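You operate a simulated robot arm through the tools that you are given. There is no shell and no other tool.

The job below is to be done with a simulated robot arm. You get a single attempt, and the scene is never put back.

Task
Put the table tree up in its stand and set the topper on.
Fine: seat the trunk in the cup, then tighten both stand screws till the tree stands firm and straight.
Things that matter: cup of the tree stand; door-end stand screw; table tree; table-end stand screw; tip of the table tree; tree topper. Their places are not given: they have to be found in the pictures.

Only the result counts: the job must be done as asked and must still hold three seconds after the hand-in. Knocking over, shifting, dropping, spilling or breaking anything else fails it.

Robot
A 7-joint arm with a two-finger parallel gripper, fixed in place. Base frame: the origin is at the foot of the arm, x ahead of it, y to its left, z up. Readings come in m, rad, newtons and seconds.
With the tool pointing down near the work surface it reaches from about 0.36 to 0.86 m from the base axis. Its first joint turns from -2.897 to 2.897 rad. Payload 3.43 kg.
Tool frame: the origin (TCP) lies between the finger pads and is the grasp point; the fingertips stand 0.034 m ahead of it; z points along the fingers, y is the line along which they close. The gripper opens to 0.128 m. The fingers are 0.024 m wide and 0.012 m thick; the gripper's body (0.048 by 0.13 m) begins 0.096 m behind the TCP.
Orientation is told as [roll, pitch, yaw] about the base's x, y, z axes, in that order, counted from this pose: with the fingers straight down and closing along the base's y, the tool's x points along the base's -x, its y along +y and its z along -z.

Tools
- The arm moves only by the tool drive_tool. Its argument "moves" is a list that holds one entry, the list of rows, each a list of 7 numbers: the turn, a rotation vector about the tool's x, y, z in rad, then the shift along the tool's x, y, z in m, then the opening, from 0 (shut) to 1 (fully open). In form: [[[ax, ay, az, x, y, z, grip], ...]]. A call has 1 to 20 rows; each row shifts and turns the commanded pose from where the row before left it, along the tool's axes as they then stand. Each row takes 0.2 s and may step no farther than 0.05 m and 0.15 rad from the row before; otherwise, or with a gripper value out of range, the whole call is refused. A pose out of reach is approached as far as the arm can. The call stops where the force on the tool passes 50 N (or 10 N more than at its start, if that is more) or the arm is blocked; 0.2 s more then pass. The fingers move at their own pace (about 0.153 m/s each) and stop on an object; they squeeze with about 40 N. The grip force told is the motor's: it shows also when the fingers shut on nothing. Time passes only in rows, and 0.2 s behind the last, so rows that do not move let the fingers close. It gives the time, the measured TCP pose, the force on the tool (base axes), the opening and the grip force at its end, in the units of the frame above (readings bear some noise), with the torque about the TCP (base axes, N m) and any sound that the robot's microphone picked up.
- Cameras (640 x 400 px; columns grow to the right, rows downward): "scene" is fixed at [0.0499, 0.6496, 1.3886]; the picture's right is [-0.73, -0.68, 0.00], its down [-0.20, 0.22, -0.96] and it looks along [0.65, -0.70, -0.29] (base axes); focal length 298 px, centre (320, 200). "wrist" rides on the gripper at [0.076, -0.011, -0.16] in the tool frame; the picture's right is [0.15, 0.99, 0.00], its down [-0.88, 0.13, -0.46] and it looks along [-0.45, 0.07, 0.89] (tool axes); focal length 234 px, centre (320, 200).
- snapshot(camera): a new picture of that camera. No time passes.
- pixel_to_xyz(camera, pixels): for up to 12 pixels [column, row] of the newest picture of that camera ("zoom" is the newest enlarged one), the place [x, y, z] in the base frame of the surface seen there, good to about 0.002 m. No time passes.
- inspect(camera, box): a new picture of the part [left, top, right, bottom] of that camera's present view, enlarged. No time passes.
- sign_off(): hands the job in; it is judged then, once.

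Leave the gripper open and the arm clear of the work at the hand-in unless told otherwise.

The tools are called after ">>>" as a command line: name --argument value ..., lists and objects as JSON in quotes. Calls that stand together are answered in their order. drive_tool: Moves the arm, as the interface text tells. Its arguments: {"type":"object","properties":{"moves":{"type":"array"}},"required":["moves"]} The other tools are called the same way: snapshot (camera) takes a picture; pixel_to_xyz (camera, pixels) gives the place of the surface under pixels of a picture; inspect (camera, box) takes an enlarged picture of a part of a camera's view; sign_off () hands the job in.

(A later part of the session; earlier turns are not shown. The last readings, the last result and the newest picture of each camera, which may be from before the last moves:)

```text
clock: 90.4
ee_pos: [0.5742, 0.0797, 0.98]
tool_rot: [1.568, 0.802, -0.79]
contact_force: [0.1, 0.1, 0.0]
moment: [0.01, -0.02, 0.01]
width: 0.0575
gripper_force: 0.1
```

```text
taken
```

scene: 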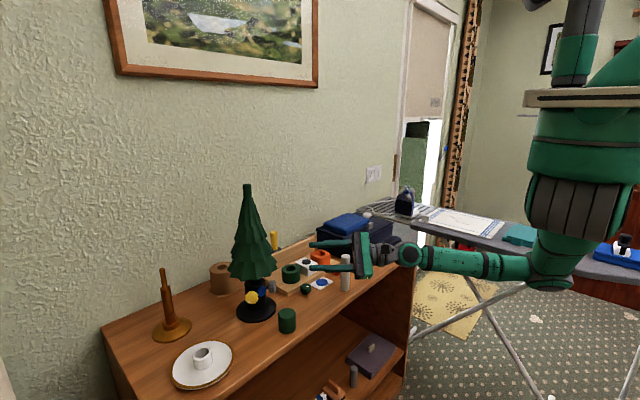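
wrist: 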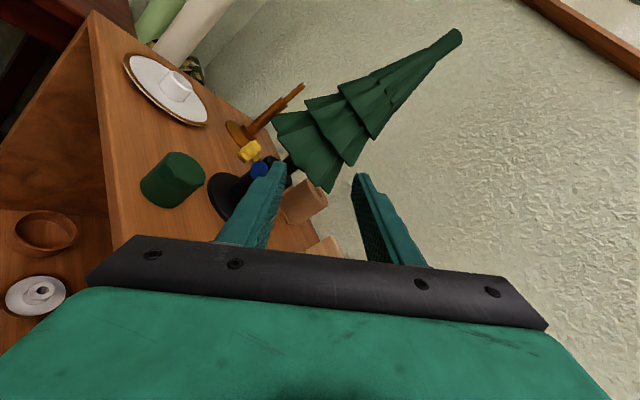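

On the axis line (axial 0.194, lateral +0.0025). Lower 0.0995 m to z≈0.8805.

>>> drive_tool --moves '[[[0, 0, 0, -0.0238, -0.0231, 0, 0.45], [0, 0, 0, -0.0238, -0.0231, 0, 0.45], [0, 0, 0, -0.0238, -0.0231, 0, 0.45], [0, 0, 0, 0, 0, 0, 0.45]]]'

>>> snapshot --camera "wrist"

>>> inspect --camera "scene" --box '[230, 190, 450, 340]'

```text
clock: 91.4
ee_pos: [0.5745, 0.0774, 0.8794]
tool_rot: [1.569, 0.803, -0.787]
contact_force: [0.4, -0.1, 0.0]
moment: [0.01, 0.02, 0.01]
width: 0.0576
gripper_force: 0.2
```

```text
taken
```

wrist: 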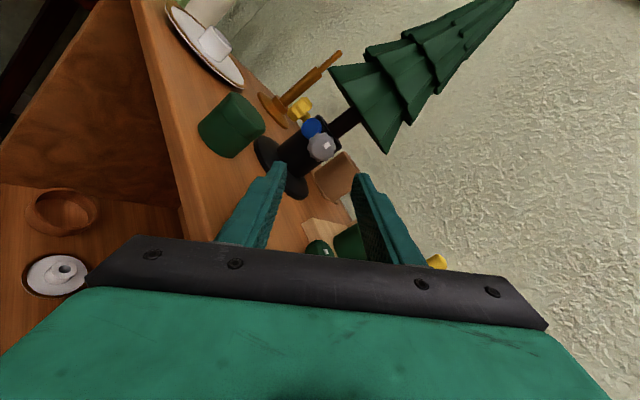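

```text
2.67 times, centred on (340, 265) of scene
```

zoom: 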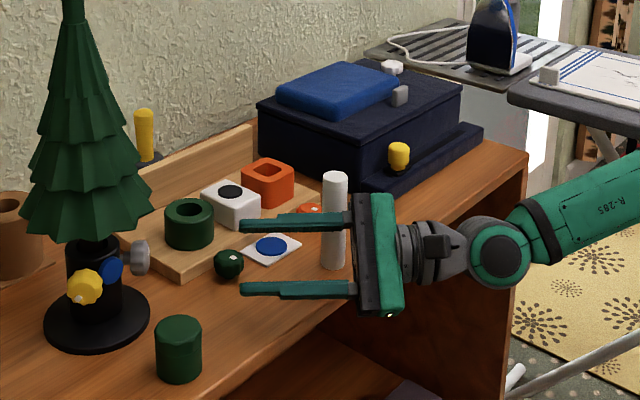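

Clear of the white cylinder. I'll measure the grey knob from the wrist camera.

>>> inspect --camera "wrist" --box '[290, 110, 360, 180]'

>>> pixel_to_xyz --camera "zoom" --pixels '[[280, 205], [280, 180], [280, 230], [250, 205], [310, 205], [300, 180], [260, 230], [230, 215], [330, 200], [255, 185], [305, 230]]'

```text
5.71 times, centred on (325, 145) of wrist
```

zoom: 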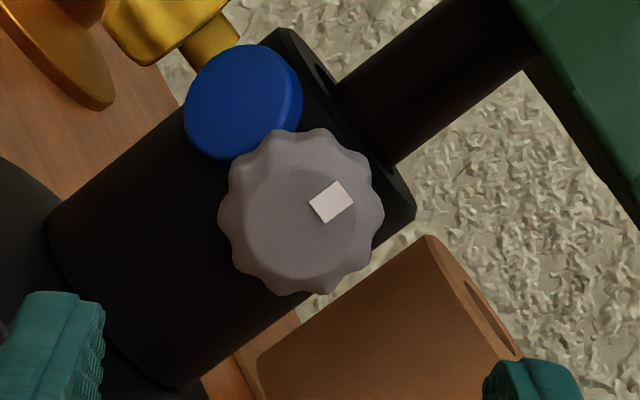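

```text
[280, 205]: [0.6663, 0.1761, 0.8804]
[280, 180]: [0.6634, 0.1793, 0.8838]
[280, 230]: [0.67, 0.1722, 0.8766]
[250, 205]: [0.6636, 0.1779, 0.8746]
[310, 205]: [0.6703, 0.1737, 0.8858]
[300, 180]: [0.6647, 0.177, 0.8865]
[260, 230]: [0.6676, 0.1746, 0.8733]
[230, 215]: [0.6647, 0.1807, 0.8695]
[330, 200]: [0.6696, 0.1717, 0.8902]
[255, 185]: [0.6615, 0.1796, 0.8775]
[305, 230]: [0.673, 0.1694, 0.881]
```

Grey face centre: axial 0.060, lateral ≈ 0, z ≈ 0.881–0.883 – symmetric to yellow. Roll back −0.87 (camera to left), then go forward 0.09 first.

>>> drive_tool --moves '[[[0, 0, -0.145, 0, 0, 0, 0.45], [0, 0, -0.145, 0, 0, 0, 0.45], [0, 0, -0.145, 0, 0, 0, 0.45], [0, 0, -0.145, 0, 0, 0, 0.45], [0, 0, -0.145, 0, 0, 0, 0.45], [0, 0, -0.145, 0, 0, 0, 0.45], [0, 0, 0, 0, 0, 0.03, 0.45], [0, 0, 0, 0, 0, 0.03, 0.45], [0, 0, 0, 0, 0, 0.03, 0.45], [0, 0, 0, 0, 0, 0, 0.45]]]'

>>> inspect --camera "wrist" --box '[240, 110, 400, 270]'

```text
clock: 93.6
ee_pos: [0.6385, 0.1431, 0.8794]
tool_rot: [1.57, -0.068, -0.787]
contact_force: [0.4, -0.1, -0.9]
moment: [-0.02, 0.01, -0.01]
width: 0.0575
gripper_force: 0.1
```

```text
2.50 times, centred on (320, 190) of wrist
```

zoom: 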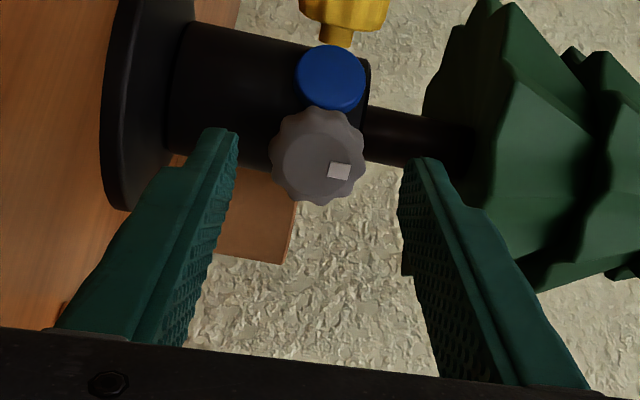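

Aligned. Forward 0.031 (with −0.0015 lateral, +0.001 up).

>>> drive_tool --moves '[[[0, 0, 0, -0.0015, 0.001, 0.0155, 0.45], [0, 0, 0, 0, 0, 0.0155, 0.45], [0, 0, 0, 0, 0, 0, 0.45]]]'

>>> inspect --camera "wrist" --box '[240, 110, 400, 270]'

```text
clock: 94.4
ee_pos: [0.6605, 0.1631, 0.8815]
tool_rot: [1.569, -0.069, -0.787]
contact_force: [0.6, 0.1, -0.3]
moment: [-0.03, -0.02, -0.01]
width: 0.0576
gripper_force: 0.0
```

```text
2.50 times, centred on (320, 190) of wrist
```

zoom: 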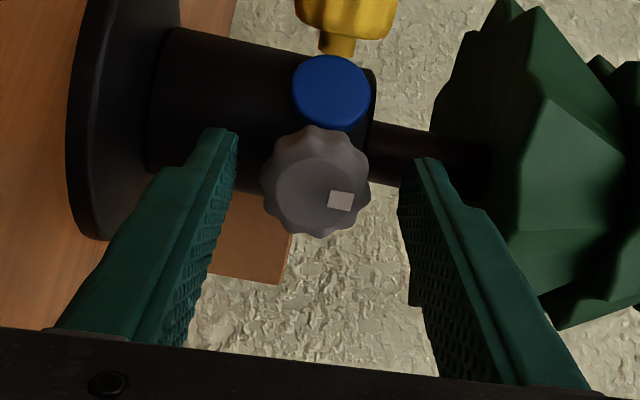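

Close on the grey knob.

>>> drive_tool --moves '[[[0, 0, 0, 0, 0, 0, 0.2], [0, 0, 0, 0, 0, 0, 0], [0, 0, 0, 0, 0, 0, 0], [0, 0, 0, 0, 0, 0, 0]]]'

```text
clock: 95.4
ee_pos: [0.6611, 0.1633, 0.8802]
tool_rot: [1.566, -0.068, -0.785]
contact_force: [-0.5, 0.4, -18.6]
moment: [-0.05, 0.07, -0.31]
width: 0.0365
gripper_force: 45.1
```

−18.6 N: slightly high. Open, lower 1.2 mm, re-close.

>>> drive_tool --moves '[[[0, 0, 0, 0, 0, 0, 0.45], [0, 0, 0, 0, -0.0013, 0, 0.45], [0, 0, 0, 0, 0, 0, 0.2], [0, 0, 0, 0, 0, 0, 0], [0, 0, 0, 0, 0, 0, 0], [0, 0, 0, 0, 0, 0, 0]]]'

```text
clock: 96.8
ee_pos: [0.6607, 0.1623, 0.8798]
tool_rot: [1.57, -0.069, -0.783]
contact_force: [1.6, -0.4, -6.2]
moment: [0.04, 0.0, -0.22]
width: 0.0366
gripper_force: 45.4
```

Good (−6 N). Turn +0.9 rad and check.

>>> drive_tool --moves '[[[0, 0, 0.125, 0, 0, 0, 0], [0, 0, 0.125, 0, 0, 0, 0], [0, 0, 0.125, 0, 0, 0, 0], [0, 0, 0.125, 0, 0, 0, 0], [0, 0, 0.125, 0, 0, 0, 0], [0, 0, 0.125, 0, 0, 0, 0], [0, 0, 0.125, 0, 0, 0, 0]]]'

>>> inspect --camera "wrist" --box '[240, 110, 400, 270]'

>>> snapshot --camera "scene"

```text
clock: 98.4
ee_pos: [0.66, 0.1621, 0.8805]
tool_rot: [1.57, 0.809, -0.787]
contact_force: [0.1, -0.1, 1.8]
moment: [0.05, -0.07, 0.26]
width: 0.0366
gripper_force: 45.1
```

```text
2.50 times, centred on (320, 190) of wrist
```

zoom: 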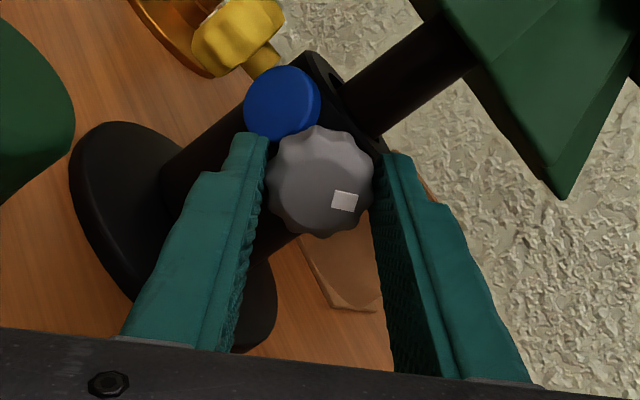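

```text
taken
```

scene: 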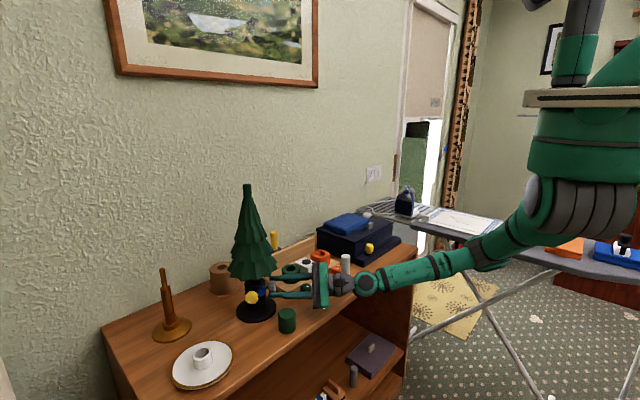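

Turning freely. Another +0.875 rad.

>>> drive_tool --moves '[[[0, 0, 0.125, 0, 0, 0, 0], [0, 0, 0.125, 0, 0, 0, 0], [0, 0, 0.125, 0, 0, 0, 0], [0, 0, 0.125, 0, 0, 0, 0], [0, 0, 0.125, 0, 0, 0, 0], [0, 0, 0.125, 0, 0, 0, 0], [0, 0, 0.125, 0, 0, 0, 0]]]'

>>> inspect --camera "wrist" --box '[240, 110, 400, 270]'

```text
clock: 100.0
ee_pos: [0.6613, 0.162, 0.8809]
tool_rot: [-1.572, 1.458, 2.353]
contact_force: [10.0, -3.1, 16.2]
moment: [-0.26, 0.27, 0.13]
width: 0.0366
gripper_force: 45.3
```

```text
2.50 times, centred on (320, 190) of wrist
```

zoom: 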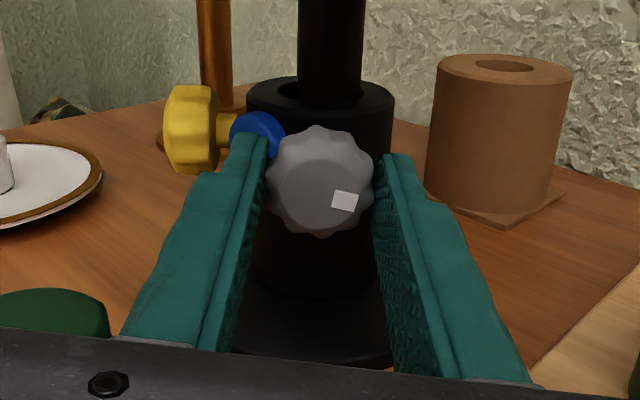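

Turned 1.75 rad with no axial torque yet. Open and roll back −1.75.

>>> drive_tool --moves '[[[0, 0, 0, 0, 0, 0, 0.45], [0, 0, 0, 0, 0, -0.001, 0.45], [0, 0, -0.135, 0, 0, 0, 0.45], [0, 0, -0.135, 0, 0, 0, 0.45], [0, 0, -0.135, 0, 0, 0, 0.45], [0, 0, -0.135, 0, 0, 0, 0.45], [0, 0, -0.135, 0, 0, 0, 0.45], [0, 0, -0.135, 0, 0, 0, 0.45], [0, 0, -0.135, 0, 0, 0, 0.45], [0, 0, -0.135, 0, 0, 0, 0.45], [0, 0, -0.135, 0, 0, 0, 0.45], [0, 0, -0.135, 0, 0, 0, 0.45], [0, 0, -0.135, 0, 0, 0, 0.45], [0, 0, -0.135, 0, 0, 0, 0.45], [0, 0, -0.135, 0, 0, 0, 0.45]]]'

>>> inspect --camera "wrist" --box '[240, 110, 400, 270]'

```text
clock: 103.2
ee_pos: [0.6603, 0.1621, 0.8789]
tool_rot: [1.57, -0.075, -0.785]
contact_force: [0.5, -0.2, 0.4]
moment: [-0.02, 0.02, 0.02]
width: 0.0575
gripper_force: 0.0
```

```text
2.50 times, centred on (320, 190) of wrist
```

zoom: 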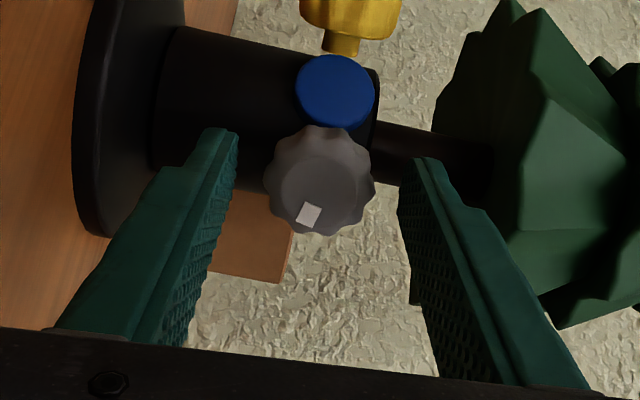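

Stroke 2 on grey.

>>> drive_tool --moves '[[[0, 0, 0, 0, 0, 0, 0.2], [0, 0, 0, 0, 0, 0, 0], [0, 0, 0, 0, 0, 0, 0], [0, 0, 0.125, 0, 0, 0, 0], [0, 0, 0.125, 0, 0, 0, 0], [0, 0, 0.125, 0, 0, 0, 0], [0, 0, 0.125, 0, 0, 0, 0], [0, 0, 0.125, 0, 0, 0, 0], [0, 0, 0.125, 0, 0, 0, 0], [0, 0, 0.125, 0, 0, 0, 0], [0, 0, 0.125, 0, 0, 0, 0], [0, 0, 0.125, 0, 0, 0, 0], [0, 0, 0.125, 0, 0, 0, 0], [0, 0, 0.125, 0, 0, 0, 0], [0, 0, 0.125, 0, 0, 0, 0], [0, 0, 0.125, 0, 0, 0, 0], [0, 0, 0.125, 0, 0, 0, 0]]]'

>>> inspect --camera "wrist" --box '[240, 110, 400, 270]'

```text
clock: 106.8
ee_pos: [0.6606, 0.1613, 0.881]
tool_rot: [-1.57, 1.463, 2.355]
contact_force: [2.4, -6.9, 12.3]
moment: [0.05, -0.06, -0.05]
width: 0.0364
gripper_force: 45.0
```

```text
2.50 times, centred on (320, 190) of wrist
```

zoom: 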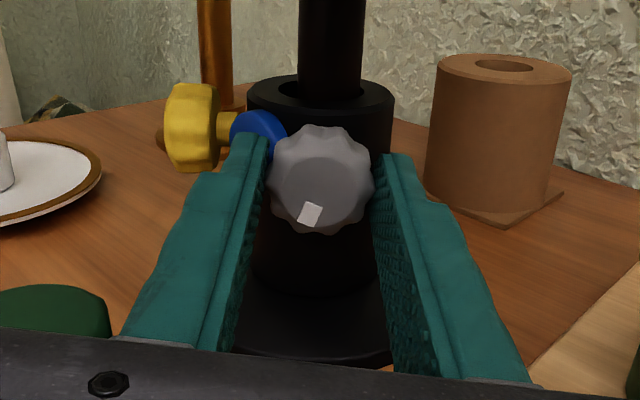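

3.5 rad, no slip. Roll back and stroke 3.

>>> drive_tool --moves '[[[0, 0, 0, 0, 0, 0, 0.45], [0, 0, 0, 0, 0, 0, 0.45], [0, 0, -0.135, 0, 0, 0, 0.45], [0, 0, -0.135, 0, 0, 0, 0.45], [0, 0, -0.135, 0, 0, 0, 0.45], [0, 0, -0.135, 0, 0, 0, 0.45], [0, 0, -0.135, 0, 0, 0, 0.45], [0, 0, -0.135, 0, 0, 0, 0.45], [0, 0, -0.135, 0, 0, 0, 0.45], [0, 0, -0.135, 0, 0, 0, 0.45], [0, 0, -0.135, 0, 0, 0, 0.45], [0, 0, -0.135, 0, 0, 0, 0.45], [0, 0, -0.135, 0, 0, 0, 0.45], [0, 0, -0.135, 0, 0, 0, 0.45], [0, 0, -0.135, 0, 0, 0, 0.45]]]'

>>> drive_tool --moves '[[[0, 0, 0, 0, 0, 0, 0.2], [0, 0, 0, 0, 0, 0, 0], [0, 0, 0, 0, 0, 0, 0], [0, 0, 0.12, 0, 0, 0, 0], [0, 0, 0.12, 0, 0, 0, 0], [0, 0, 0.12, 0, 0, 0, 0], [0, 0, 0.12, 0, 0, 0, 0]]]'

>>> inspect --camera "wrist" --box '[240, 110, 400, 270]'

```text
clock: 110.0
ee_pos: [0.6604, 0.1616, 0.8813]
tool_rot: [1.57, -0.08, -0.787]
contact_force: [0.4, -0.1, -0.6]
moment: [0.0, 0.0, -0.03]
width: 0.0577
gripper_force: 0.0
```

```text
clock: 111.6
ee_pos: [0.6604, 0.1618, 0.8799]
tool_rot: [1.571, 0.404, -0.787]
contact_force: [0.2, -0.9, 3.4]
moment: [-0.22, -0.38, 0.0]
width: 0.0366
gripper_force: 44.9
```

```text
2.50 times, centred on (320, 190) of wrist
```

zoom: 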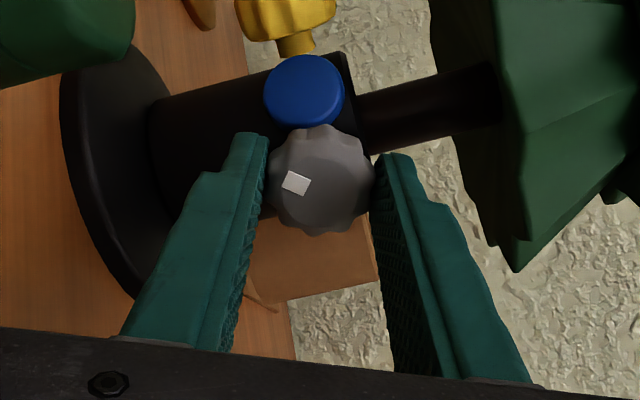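

Resistance is building (−0.42 N·m). Continue in small steps.

>>> drive_tool --moves '[[[0, 0, 0.1, 0, 0, 0, 0], [0, 0, 0.1, 0, 0, 0, 0], [0, 0, 0.1, 0, 0, 0, 0]]]'

>>> inspect --camera "wrist" --box '[240, 110, 400, 270]'

>>> inspect --camera "scene" --box '[210, 170, 300, 330]'

```text
clock: 112.4
ee_pos: [0.6616, 0.1623, 0.8803]
tool_rot: [1.568, 0.705, -0.79]
contact_force: [1.8, 0.1, 5.3]
moment: [-0.36, -0.48, -0.1]
width: 0.0369
gripper_force: 44.6
```

```text
2.50 times, centred on (320, 190) of wrist
```

zoom: 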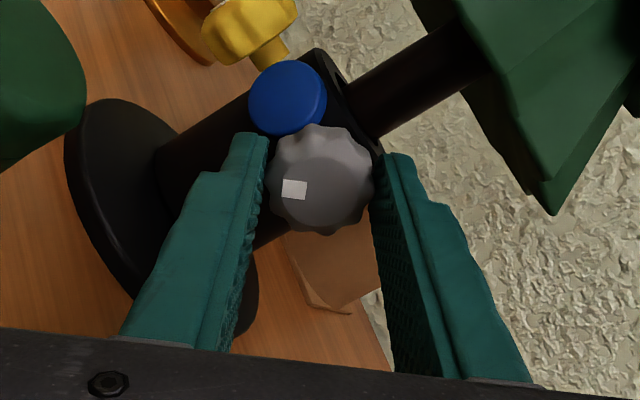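

```text
2.50 times, centred on (255, 250) of scene
```

zoom: 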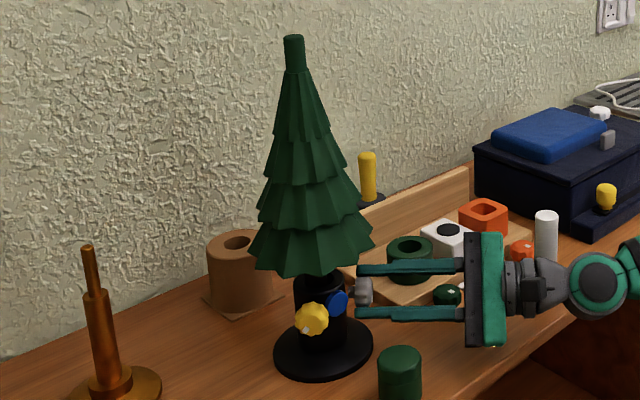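

Torque ~ −0.6 N·m and the knob begins to lag – nearly tight. A further +0.4 rad to finish.

>>> drive_tool --moves '[[[0, 0, 0.1, 0, 0, 0, 0], [0, 0, 0.1, 0, 0, 0, 0], [0, 0, 0.1, 0, 0, 0, 0], [0, 0, 0.1, 0, 0, 0, 0]]]'

>>> inspect --camera "wrist" --box '[240, 110, 400, 270]'

```text
clock: 113.4
ee_pos: [0.6611, 0.1626, 0.8799]
tool_rot: [1.57, 1.105, -0.789]
contact_force: [7.2, -2.5, 7.1]
moment: [-0.36, -0.4, -0.13]
width: 0.0372
gripper_force: 44.9
```

```text
2.50 times, centred on (320, 190) of wrist
```

zoom: 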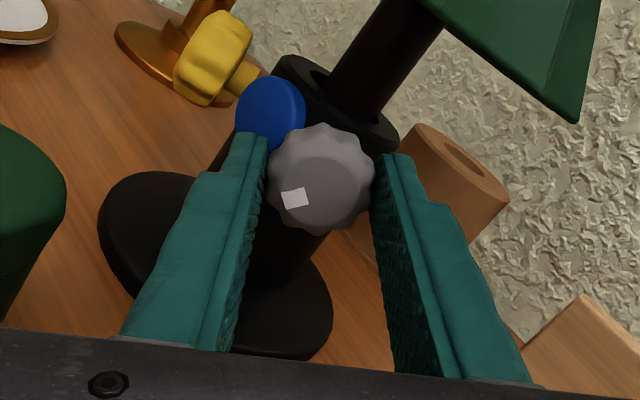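

Grey is tight too (slipping at ~0.55–0.6 N·m). Release and back off 0.055, then check the tree's straightness.

>>> drive_tool --moves '[[[0, 0, 0, 0, 0, 0, 0.45], [0, 0, 0, 0, 0, 0, 0.45], [0, 0, 0, 0, 0, -0.02, 0.45], [0, 0, 0, 0, 0, -0.02, 0.45], [0, 0, 0, 0, 0, -0.02, 0.45]]]'

>>> inspect --camera "scene" --box '[230, 175, 280, 225]'

>>> pixel_to_xyz --camera "zoom" --pixels '[[255, 90], [230, 100], [283, 100], [257, 120], [259, 150], [230, 150], [290, 150], [265, 200], [268, 250]]'

>>> inspect --camera "scene" --box '[220, 250, 300, 330]'

```text
clock: 114.6
ee_pos: [0.6177, 0.1182, 0.8789]
tool_rot: [1.567, 1.104, -0.789]
contact_force: [0.5, -0.6, 0.4]
moment: [0.0, 0.02, 0.04]
width: 0.0577
gripper_force: 0.1
```

```text
8.00 times, centred on (255, 200) of scene
```

zoom: 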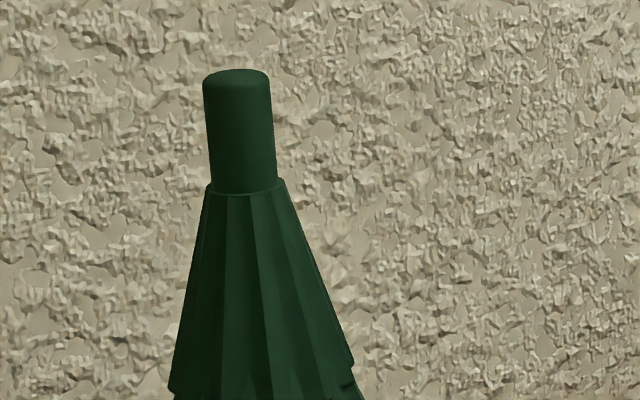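

```text
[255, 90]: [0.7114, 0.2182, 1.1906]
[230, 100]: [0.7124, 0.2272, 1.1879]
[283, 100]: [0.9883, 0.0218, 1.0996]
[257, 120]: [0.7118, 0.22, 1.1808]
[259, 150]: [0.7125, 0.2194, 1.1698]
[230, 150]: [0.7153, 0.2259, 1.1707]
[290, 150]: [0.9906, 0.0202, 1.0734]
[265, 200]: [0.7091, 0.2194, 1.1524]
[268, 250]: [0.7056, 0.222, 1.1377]
```

```text
5.00 times, centred on (260, 290) of scene
```

zoom: 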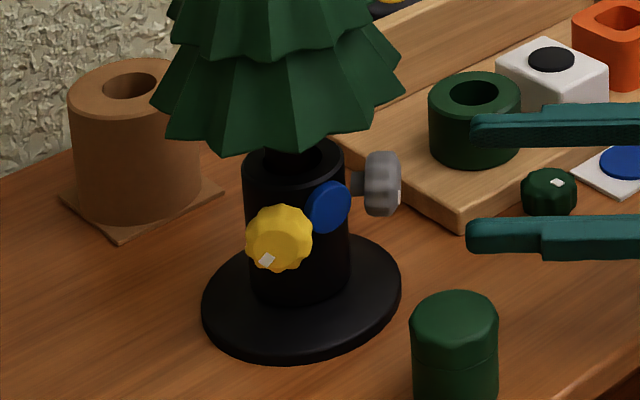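

>>> pixel_to_xyz --camera "zoom" --pixels '[[168, 135], [232, 153], [305, 146], [368, 128], [402, 90], [155, 104], [285, 158], [295, 160], [270, 158], [310, 157], [380, 180], [265, 250]]'

```text
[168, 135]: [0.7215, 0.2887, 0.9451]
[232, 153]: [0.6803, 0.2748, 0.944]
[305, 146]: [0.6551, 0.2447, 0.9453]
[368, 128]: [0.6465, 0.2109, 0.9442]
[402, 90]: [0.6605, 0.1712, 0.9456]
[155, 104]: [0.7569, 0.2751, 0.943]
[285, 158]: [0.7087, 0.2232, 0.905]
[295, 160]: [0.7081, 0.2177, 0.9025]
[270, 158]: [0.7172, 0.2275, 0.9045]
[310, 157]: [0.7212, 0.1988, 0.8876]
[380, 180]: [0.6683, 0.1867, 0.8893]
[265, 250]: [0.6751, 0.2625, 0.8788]
```

The foliage points are all at z 0.943–0.946 and the tip is within 2 mm of the base's axis: the tree stands straight (<1°). Now the topper. I'll look at the green capped cylinder from the wrist camera here.

>>> snapshot --camera "wrist"

>>> inspect --camera "wrist" --box '[150, 150, 260, 260]'

```text
taken
```

wrist: 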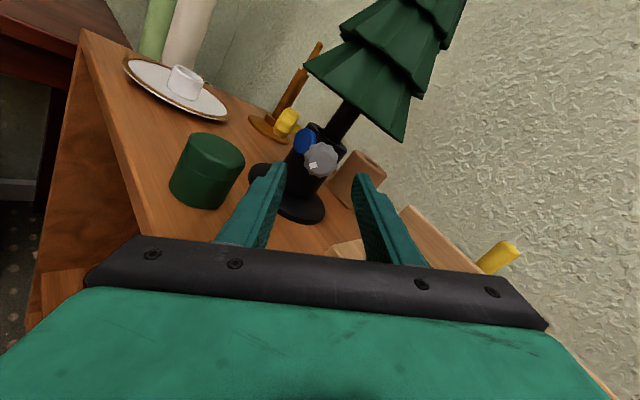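

```text
3.64 times, centred on (205, 205) of wrist
```

zoom: 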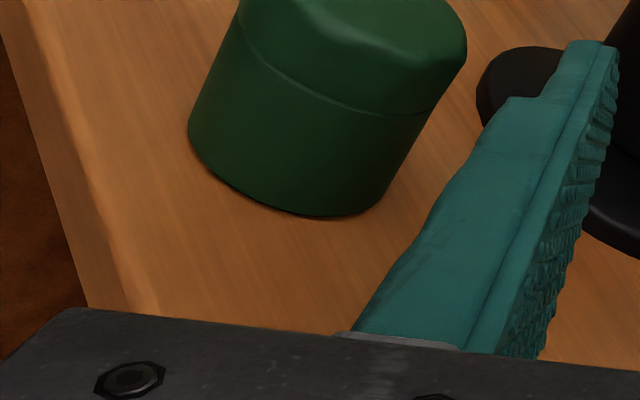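

I can't tell from the side; the best test is lifting it a little and looking underneath. First move the arm up and back to tool-down: raise 0.2 m with a small retreat.

>>> drive_tool --moves '[[[0, 0, 0, 0.0357, 0.018, -0.012, 0.45], [0, 0, 0, 0.0357, 0.018, -0.012, 0.45], [0, 0, 0, 0.0357, 0.018, -0.012, 0.45], [0, 0, 0, 0.0357, 0.018, -0.012, 0.45], [0, 0, 0, 0.0357, 0.018, -0.012, 0.45]]]'

>>> drive_tool --moves '[[[0.0643, -0.1275, 0, 0, 0, 0, 0.45], [0.0643, -0.1275, 0, 0, 0, 0, 0.45], [0.0643, -0.1275, 0, 0, 0, 0, 0.45], [0.0643, -0.1275, 0, 0, 0, 0, 0.45], [0.0643, -0.1275, 0, 0, 0, 0, 0.45], [0.0643, -0.1275, 0, 0, 0, 0, 0.45], [0.0643, -0.1275, 0, 0, 0, 0, 0.45], [0.0643, -0.1275, 0, 0, 0, 0, 0.45], [0.0643, -0.1275, 0, 0, 0, 0, 0.45], [0.0643, -0.1275, 0, 0, 0, 0, 0.45], [0.0643, -0.1275, 0, 0, 0, 0, 0.45]]]'

>>> snapshot --camera "scene"

```text
clock: 115.8
ee_pos: [0.5748, 0.0784, 1.0794]
tool_rot: [1.565, 1.105, -0.791]
contact_force: [0.8, -0.3, -1.2]
moment: [0.01, -0.03, 0.0]
width: 0.0577
gripper_force: 0.1
```

```text
clock: 118.2
ee_pos: [0.5647, 0.1029, 0.9936]
tool_rot: [0.156, 0.292, -1.867]
contact_force: [0.5, -1.1, -0.4]
moment: [-0.01, -0.02, 0.0]
width: 0.0576
gripper_force: 0.0
out of reach, approached as far as the arm can: row 7, 8, 9, 10, 11
```

```text
taken
```

scene: 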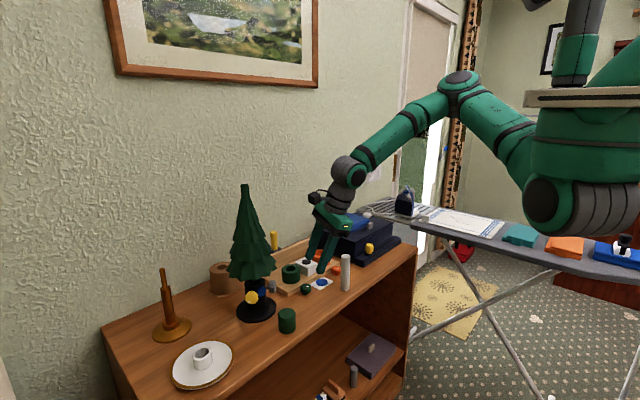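

It stopped short of vertical at a joint limit (roll). Raise 0.08 and roll back −1.4 rad to free it.

>>> drive_tool --moves '[[[0, 0, 0, 0.0115, 0.006, -0.038, 0.45], [0, 0, 0, 0.0115, 0.006, -0.038, 0.45], [0, 0, -0.14, 0, 0, 0, 0.45], [0, 0, -0.14, 0, 0, 0, 0.45], [0, 0, -0.14, 0, 0, 0, 0.45], [0, 0, -0.14, 0, 0, 0, 0.45], [0, 0, -0.14, 0, 0, 0, 0.45], [0, 0, -0.14, 0, 0, 0, 0.45], [0, 0, -0.14, 0, 0, 0, 0.45], [0, 0, -0.14, 0, 0, 0, 0.45], [0, 0, -0.14, 0, 0, 0, 0.45], [0, 0, -0.14, 0, 0, 0, 0.45]]]'

```text
clock: 120.8
ee_pos: [0.5651, 0.1034, 0.9921]
tool_rot: [0.153, 0.295, -1.871]
contact_force: [-0.6, 0.1, -0.3]
moment: [-0.01, -0.02, 0.0]
width: 0.0576
gripper_force: 0.0
out of reach, approached as far as the arm can: row 1, 2, 3, 4, 5, 6, 7, 8, 9, 10, 11, 12
```

Stuck at that limit. Reverse: nose-up 0.57 rad first, then roll.

>>> drive_tool --moves '[[[-0.0643, 0.1275, 0, 0, 0, 0, 0.45], [-0.0643, 0.1275, 0, 0, 0, 0, 0.45], [-0.0643, 0.1275, 0, 0, 0, 0, 0.45], [-0.0643, 0.1275, 0, 0, 0, 0, 0.45]]]'

```text
clock: 121.8
ee_pos: [0.5643, 0.1046, 0.9927]
tool_rot: [0.52, 0.779, -1.672]
contact_force: [-0.4, -0.1, 0.2]
moment: [0.02, 0.01, 0.01]
width: 0.0577
gripper_force: 0.1
```

That works. Now roll −1.4 rad.

>>> drive_tool --moves '[[[0, 0, -0.14, 0, 0, 0, 0.45], [0, 0, -0.14, 0, 0, 0, 0.45], [0, 0, -0.14, 0, 0, 0, 0.45], [0, 0, -0.14, 0, 0, 0, 0.45], [0, 0, -0.14, 0, 0, 0, 0.45], [0, 0, -0.14, 0, 0, 0, 0.45], [0, 0, -0.14, 0, 0, 0, 0.45], [0, 0, -0.14, 0, 0, 0, 0.45], [0, 0, -0.14, 0, 0, 0, 0.45], [0, 0, -0.14, 0, 0, 0, 0.45]]]'

```text
clock: 124.0
ee_pos: [0.5608, 0.1092, 0.9847]
tool_rot: [0.896, -0.196, -0.607]
contact_force: [0.5, 0.0, 1.0]
moment: [-0.02, -0.01, 0.03]
width: 0.0577
gripper_force: 0.0
```

Good. Raise 0.1, then nose-down 0.91 rad to vertical.

>>> drive_tool --moves '[[[0, 0, 0, -0.0065, 0.0255, -0.0204, 0.45], [0, 0, 0, -0.0065, 0.0255, -0.0204, 0.45], [0, 0, 0, -0.0065, 0.0255, -0.0204, 0.45], [0.126, 0.0321, 0, 0, 0, 0, 0.45], [0.126, 0.0321, 0, 0, 0, 0, 0.45], [0.126, 0.0321, 0, 0, 0, 0, 0.45], [0.126, 0.0321, 0, 0, 0, 0, 0.45], [0.126, 0.0321, 0, 0, 0, 0, 0.45], [0.126, 0.0321, 0, 0, 0, 0, 0.45], [0.126, 0.0321, 0, 0, 0, 0, 0.45]]]'

>>> snapshot --camera "wrist"

>>> snapshot --camera "scene"

```text
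clock: 126.2
ee_pos: [0.5592, 0.1115, 1.0404]
tool_rot: [0.905, -0.195, -0.605]
contact_force: [-0.3, 0.6, 0.0]
moment: [-0.04, 0.02, -0.04]
width: 0.0574
gripper_force: 0.0
out of reach, approached as far as the arm can: row 2, 3, 4, 5, 6, 7, 8, 9, 10
```

```text
taken
```

wrist: 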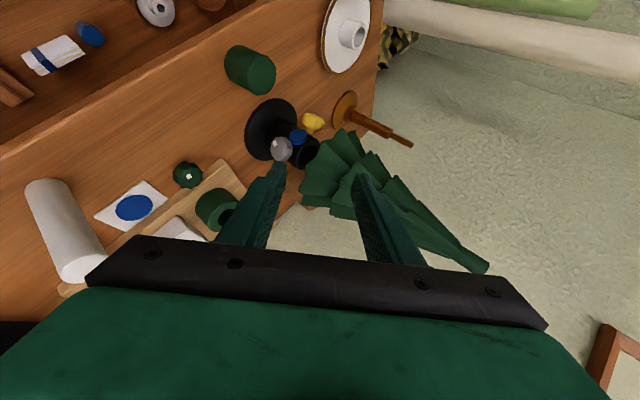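

```text
taken
```

scene: 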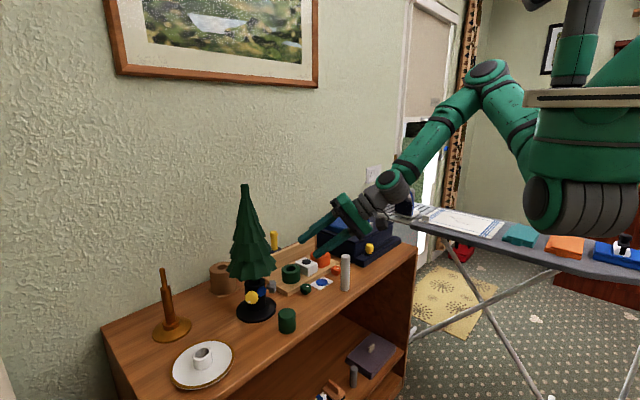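

Limited again; this wrist branch must be left the same way it was entered. I'll retrace: nose-up to horizontal, roll to θ≈2.4, go to (0.60, 0.05, 1.08), then nose-down.

>>> drive_tool --moves '[[[-0.126, -0.0321, 0, 0, 0, 0, 0.45], [-0.126, -0.0321, 0, 0, 0, 0, 0.45], [-0.126, -0.0321, 0, 0, 0, 0, 0.45], [-0.126, -0.0321, 0, 0, 0, 0, 0.45], [-0.126, -0.0321, 0, 0, 0, 0, 0.45]]]'

```text
clock: 127.4
ee_pos: [0.5637, 0.1043, 1.0473]
tool_rot: [1.561, -0.284, -0.756]
contact_force: [0.1, 0.3, 0.1]
moment: [-0.01, -0.01, -0.05]
width: 0.0577
gripper_force: 0.1
```

Horizontal again. Translate to (0.60, 0.05, 1.08), then roll +1.11.

>>> drive_tool --moves '[[[0, 0, 0, -0.035, 0.007, -0.0073, 0.45], [0, 0, 0, -0.035, 0.007, -0.0073, 0.45], [0, 0, 0.139, 0, 0, 0, 0.45], [0, 0, 0.139, 0, 0, 0, 0.45], [0, 0, 0.139, 0, 0, 0, 0.45], [0, 0, 0.139, 0, 0, 0, 0.45], [0, 0, 0.139, 0, 0, 0, 0.45], [0, 0, 0.139, 0, 0, 0, 0.45], [0, 0, 0.139, 0, 0, 0, 0.45], [0, 0, 0.139, 0, 0, 0, 0.45]]]'

>>> snapshot --camera "scene"

```text
clock: 129.6
ee_pos: [0.5993, 0.051, 1.0796]
tool_rot: [1.554, 0.828, -0.77]
contact_force: [0.2, -0.8, -0.9]
moment: [0.0, -0.01, -0.01]
width: 0.0576
gripper_force: 0.1
```

```text
taken
```

scene: 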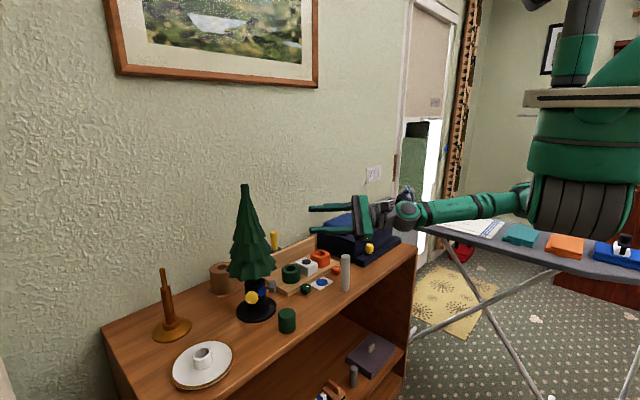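

Same pose as after the earlier tilt. Reverse the tilt: nose-down 90°.

>>> drive_tool --moves '[[[0.0964, -0.1052, 0, 0, 0, 0, 0.45], [0.0964, -0.1052, 0, 0, 0, 0, 0.45], [0.0964, -0.1052, 0, 0, 0, 0, 0.45], [0.0964, -0.1052, 0, 0, 0, 0, 0.45], [0.0964, -0.1052, 0, 0, 0, 0, 0.45], [0.0964, -0.1052, 0, 0, 0, 0, 0.45]]]'

>>> snapshot --camera "scene"

```text
clock: 131.0
ee_pos: [0.6056, 0.0614, 1.0708]
tool_rot: [0.723, 0.483, -1.278]
contact_force: [-1.1, -1.1, -2.1]
moment: [0.17, -0.06, -0.11]
width: 0.0575
gripper_force: 0.1
out of reach, approached as far as the arm can: row 5, 6
```

```text
taken
```

scene: 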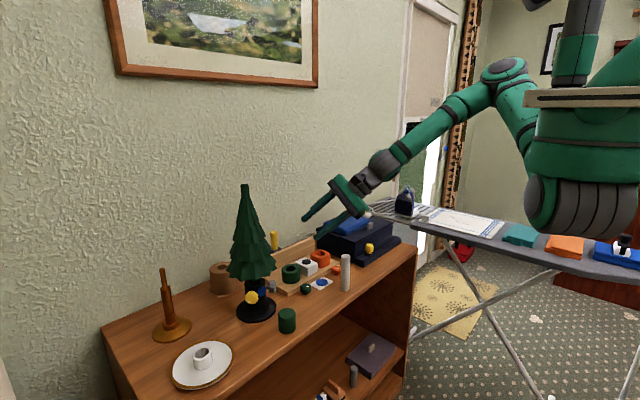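

The tool got aligned with the forearm (wrist singularity). I'll back out (nose-up), swing the azimuth further left to go around it, then come down.

>>> drive_tool --moves '[[[-0.0964, 0.1052, 0, 0, 0, 0, 0.45], [-0.0964, 0.1052, 0, 0, 0, 0, 0.45], [-0.0964, 0.1052, 0, 0, 0, 0, 0.45], [-0.0964, 0.1052, 0, 0, 0, 0, 0.45]]]'

```text
clock: 132.0
ee_pos: [0.6001, 0.0549, 1.07]
tool_rot: [1.235, 0.788, -1.018]
contact_force: [-0.8, 0.3, -0.2]
moment: [0.0, -0.02, -0.02]
width: 0.0576
gripper_force: 0.1
```

Tool now az 45.6°, el −13°. Yaw +60° about the vertical, rising slightly.

>>> drive_tool --moves '[[[0.0929, 0.0872, -0.0305, 0.0043, 0.004, -0.0014, 0.45], [0.0929, 0.0872, -0.0305, 0.0043, 0.004, -0.0014, 0.45], [0.0929, 0.0872, -0.0305, 0.0043, 0.004, -0.0014, 0.45], [0.0929, 0.0872, -0.0305, 0.0043, 0.004, -0.0014, 0.45], [0.0929, 0.0872, -0.0305, 0.0043, 0.004, -0.0014, 0.45], [0.0929, 0.0872, -0.0305, 0.0043, 0.004, -0.0014, 0.45], [0.0929, 0.0872, -0.0305, 0.0043, 0.004, -0.0014, 0.45], [0.0929, 0.0872, -0.0305, 0.0043, 0.004, -0.0014, 0.45]]]'

>>> snapshot --camera "scene"

```text
clock: 133.8
ee_pos: [0.601, 0.054, 1.1171]
tool_rot: [1.234, 0.79, 0.03]
contact_force: [0.3, -0.7, -0.5]
moment: [0.02, -0.03, -0.03]
width: 0.0577
gripper_force: 0.1
```

```text
taken
```

scene: 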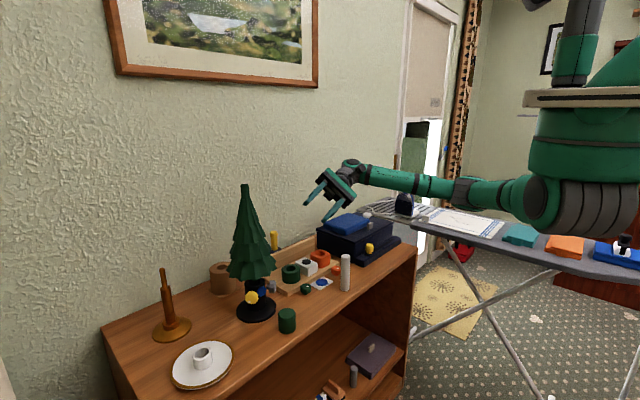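

Now nose-down 1.34 rad about the tool's left axis.

>>> drive_tool --moves '[[[0.0917, -0.0977, 0, 0, 0, 0, 0.45], [0.0917, -0.0977, 0, 0, 0, 0, 0.45], [0.0917, -0.0977, 0, 0, 0, 0, 0.45], [0.0917, -0.0977, 0, 0, 0, 0, 0.45], [0.0917, -0.0977, 0, 0, 0, 0, 0.45], [0.0917, -0.0977, 0, 0, 0, 0, 0.45], [0.0917, -0.0977, 0, 0, 0, 0, 0.45], [0.0917, -0.0977, 0, 0, 0, 0, 0.45], [0.0917, -0.0977, 0, 0, 0, 0, 0.45], [0.0917, -0.0977, 0, 0, 0, 0, 0.45]]]'

>>> snapshot --camera "scene"

>>> snapshot --camera "wrist"

```text
clock: 136.0
ee_pos: [0.6001, 0.0552, 1.1183]
tool_rot: [-0.006, -0.005, -0.544]
contact_force: [-0.2, 0.4, 0.0]
moment: [0.03, 0.02, -0.01]
width: 0.0576
gripper_force: 0.2
```

```text
taken
```

scene: 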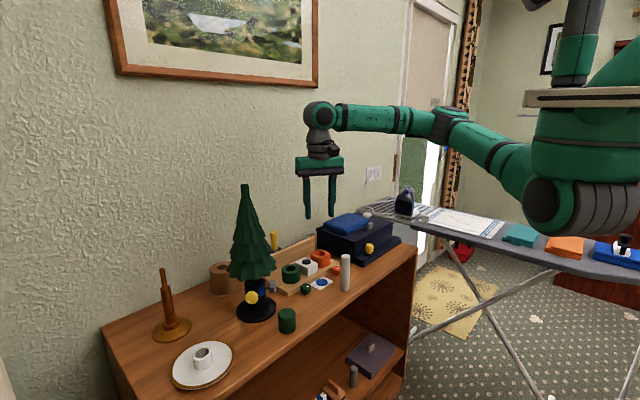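

```text
taken
```

wrist: 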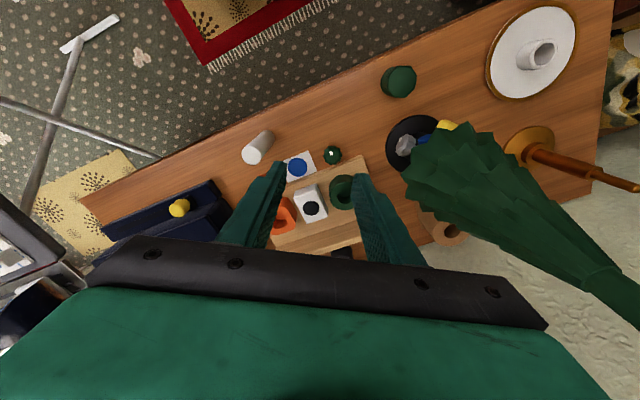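

Tool-down and free. Rotate yaw back to 0 and measure the green canister's centre.

>>> drive_tool --moves '[[[0, 0, -0.136, 0, 0, 0, 0.6], [0, 0, -0.136, 0, 0, 0, 0.6], [0, 0, -0.136, 0, 0, 0, 0.6], [0, 0, -0.136, 0, 0, 0, 0.6]]]'

>>> inspect --camera "scene" --box '[267, 300, 307, 340]'

>>> pixel_to_xyz --camera "zoom" --pixels '[[320, 130], [245, 130], [395, 130], [320, 90], [320, 175], [260, 100], [380, 100], [260, 165], [380, 165], [322, 250], [245, 250], [400, 250]]'

```text
clock: 137.0
ee_pos: [0.6001, 0.0553, 1.1189]
tool_rot: [-0.003, -0.002, 0.001]
contact_force: [0.1, -0.3, -0.1]
moment: [0.01, -0.02, -0.02]
width: 0.077
gripper_force: 0.0
```

```text
10.00 times, centred on (287, 320) of scene
```

zoom: 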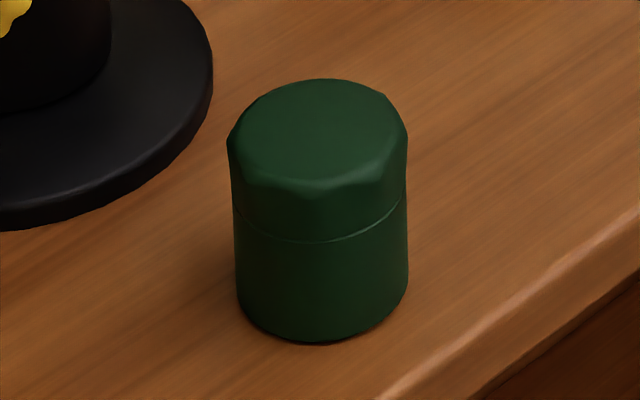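

```text
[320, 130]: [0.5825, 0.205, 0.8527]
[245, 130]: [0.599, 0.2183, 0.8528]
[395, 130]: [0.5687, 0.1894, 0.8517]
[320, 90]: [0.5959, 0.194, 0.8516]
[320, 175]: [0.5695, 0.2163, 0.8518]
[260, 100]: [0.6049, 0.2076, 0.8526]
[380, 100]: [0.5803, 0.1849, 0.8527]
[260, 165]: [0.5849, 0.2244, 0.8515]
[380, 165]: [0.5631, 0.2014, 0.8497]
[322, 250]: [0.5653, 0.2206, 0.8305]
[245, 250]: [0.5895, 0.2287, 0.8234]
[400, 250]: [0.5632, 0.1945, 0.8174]
```

Canister: top centre (0.583, 0.2045), top z 0.852, Ø ≈ 47 mm. I'll go above it and descend to z≈0.93 first.

>>> drive_tool --moves '[[[0, 0, 0, 0.0043, 0.0373, 0, 0.6], [0, 0, 0, 0.0043, 0.0373, 0, 0.6], [0, 0, 0, 0.0043, 0.0373, 0, 0.6], [0, 0, 0, 0.0043, 0.0373, 0, 0.6], [0, 0, 0, 0, 0, 0.038, 0.6], [0, 0, 0, 0, 0, 0.038, 0.6], [0, 0, 0, 0, 0, 0.038, 0.6], [0, 0, 0, 0, 0, 0.038, 0.6], [0, 0, 0, 0, 0, 0.037, 0.6], [0, 0, 0, 0, 0, 0, 0.6]]]'

>>> snapshot --camera "wrist"

>>> inspect --camera "scene" --box '[200, 180, 340, 350]'

```text
clock: 139.2
ee_pos: [0.5829, 0.2038, 0.9275]
tool_rot: [-0.005, -0.002, -0.001]
contact_force: [-1.0, -1.0, -0.1]
moment: [0.02, 0.0, 0.02]
width: 0.077
gripper_force: 0.0
```

```text
taken
```

wrist: 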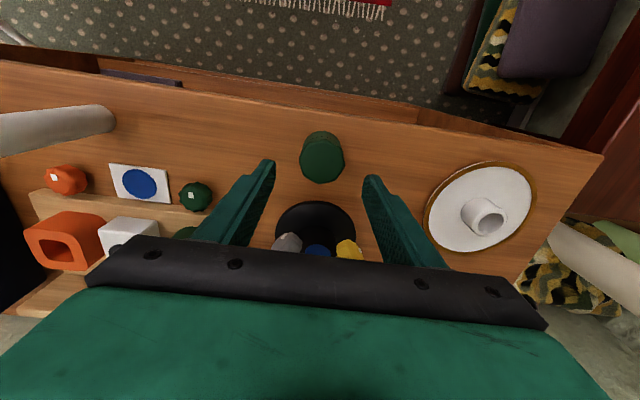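

```text
2.35 times, centred on (270, 265) of scene
```

zoom: 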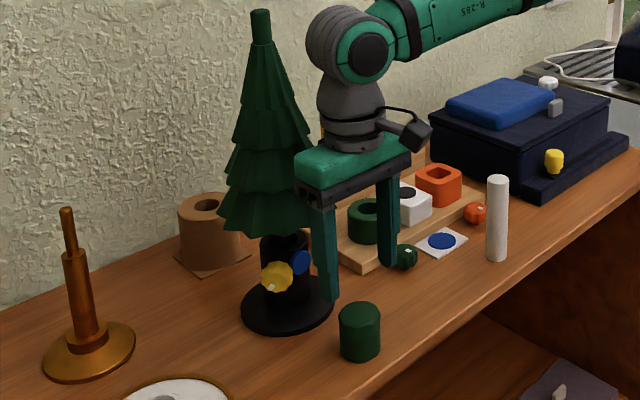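

Aligned over the canister. Descend 0.075 to TCP z≈0.852.

>>> drive_tool --moves '[[[0, 0, 0, 0, 0.0005, 0.025, 0.6], [0, 0, 0, 0, 0, 0.025, 0.6], [0, 0, 0, 0, 0, 0.025, 0.6], [0, 0, 0, 0, 0, 0, 0.6]]]'

>>> snapshot --camera "wrist"

```text
clock: 140.2
ee_pos: [0.5837, 0.2035, 0.8541]
tool_rot: [-0.005, -0.002, 0.0]
contact_force: [0.1, -0.4, 0.7]
moment: [-0.02, -0.01, 0.0]
width: 0.0767
gripper_force: 0.1
```

```text
taken
```

wrist: 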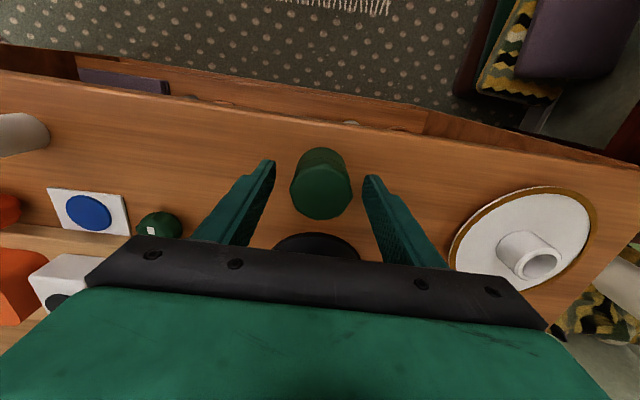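

Centred. Close on it.

>>> drive_tool --moves '[[[0, 0, 0, 0, 0, 0, 0.3], [0, 0, 0, 0, 0, 0, 0], [0, 0, 0, 0, 0, 0, 0], [0, 0, 0, 0, 0, 0, 0]]]'

```text
clock: 141.2
ee_pos: [0.5839, 0.2043, 0.8526]
tool_rot: [-0.003, -0.002, 0.0]
contact_force: [0.4, -0.3, -1.1]
moment: [0.01, -0.01, -0.01]
width: 0.0467
gripper_force: 39.4
```

Held at 46.7 mm. Lift straight up 0.12 and read the weight.

>>> drive_tool --moves '[[[0, 0, 0, 0, 0, -0.01, 0], [0, 0, 0, 0, 0, -0.02, 0], [0, 0, 0, 0, 0, -0.03, 0], [0, 0, 0, 0, 0, -0.03, 0], [0, 0, 0, 0, 0, -0.03, 0], [0, 0, 0, 0, 0, 0, 0]]]'

>>> inspect --camera "scene" --box '[230, 210, 340, 340]'

```text
clock: 142.6
ee_pos: [0.5823, 0.2045, 0.9752]
tool_rot: [-0.005, -0.002, -0.001]
contact_force: [0.1, 1.0, 0.5]
moment: [-0.03, 0.03, 0.0]
width: 0.0
gripper_force: 32.8
```

```text
3.08 times, centred on (285, 275) of scene
```

zoom: 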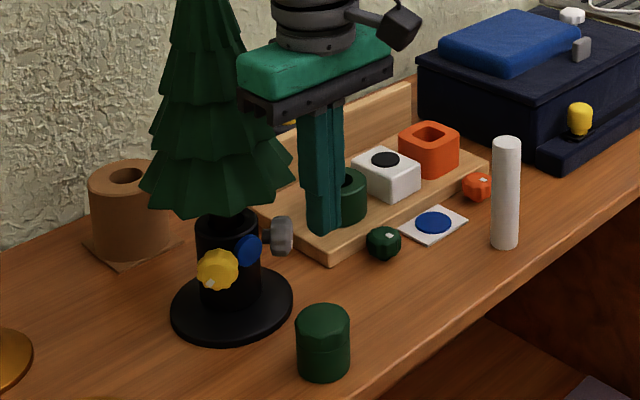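

The fingers slid off: the canister stayed put (it is fixed or far too heavy), so it isn't the topper. I'll open, and verify it hasn't moved.

>>> drive_tool --moves '[[[0, 0, 0, 0, 0, 0, 0.6], [0, 0, 0, 0, 0, 0, 0.6]]]'

>>> inspect --camera "scene" --box '[267, 300, 307, 340]'

>>> inspect --camera "scene" --box '[255, 222, 295, 262]'

>>> inspect --camera "scene" --box '[140, 250, 260, 400]'

```text
clock: 143.2
ee_pos: [0.5833, 0.2033, 0.9731]
tool_rot: [-0.004, -0.002, 0.0]
contact_force: [1.1, 0.0, -0.4]
moment: [0.02, 0.03, -0.04]
width: 0.0768
gripper_force: 0.0
```

```text
10.00 times, centred on (287, 320) of scene
```

zoom: 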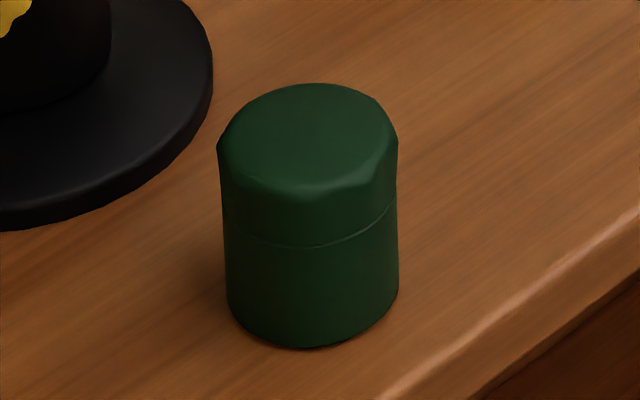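

```text
10.00 times, centred on (275, 242) of scene
```

zoom: 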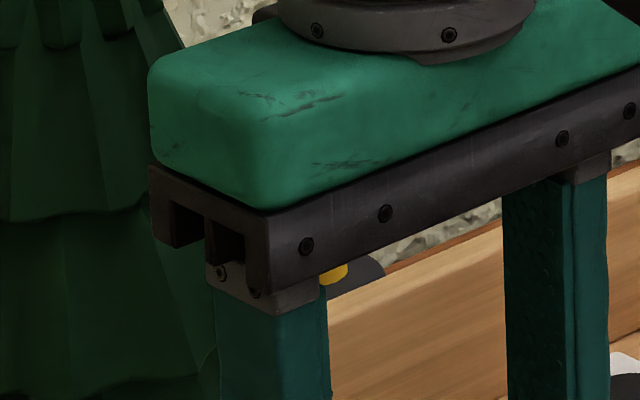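

```text
2.67 times, centred on (200, 325) of scene
```

zoom: 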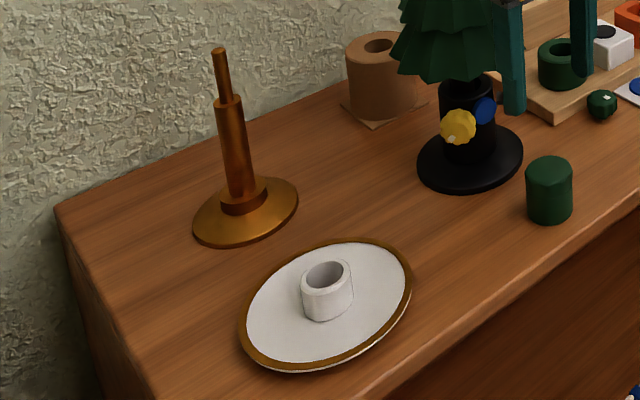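

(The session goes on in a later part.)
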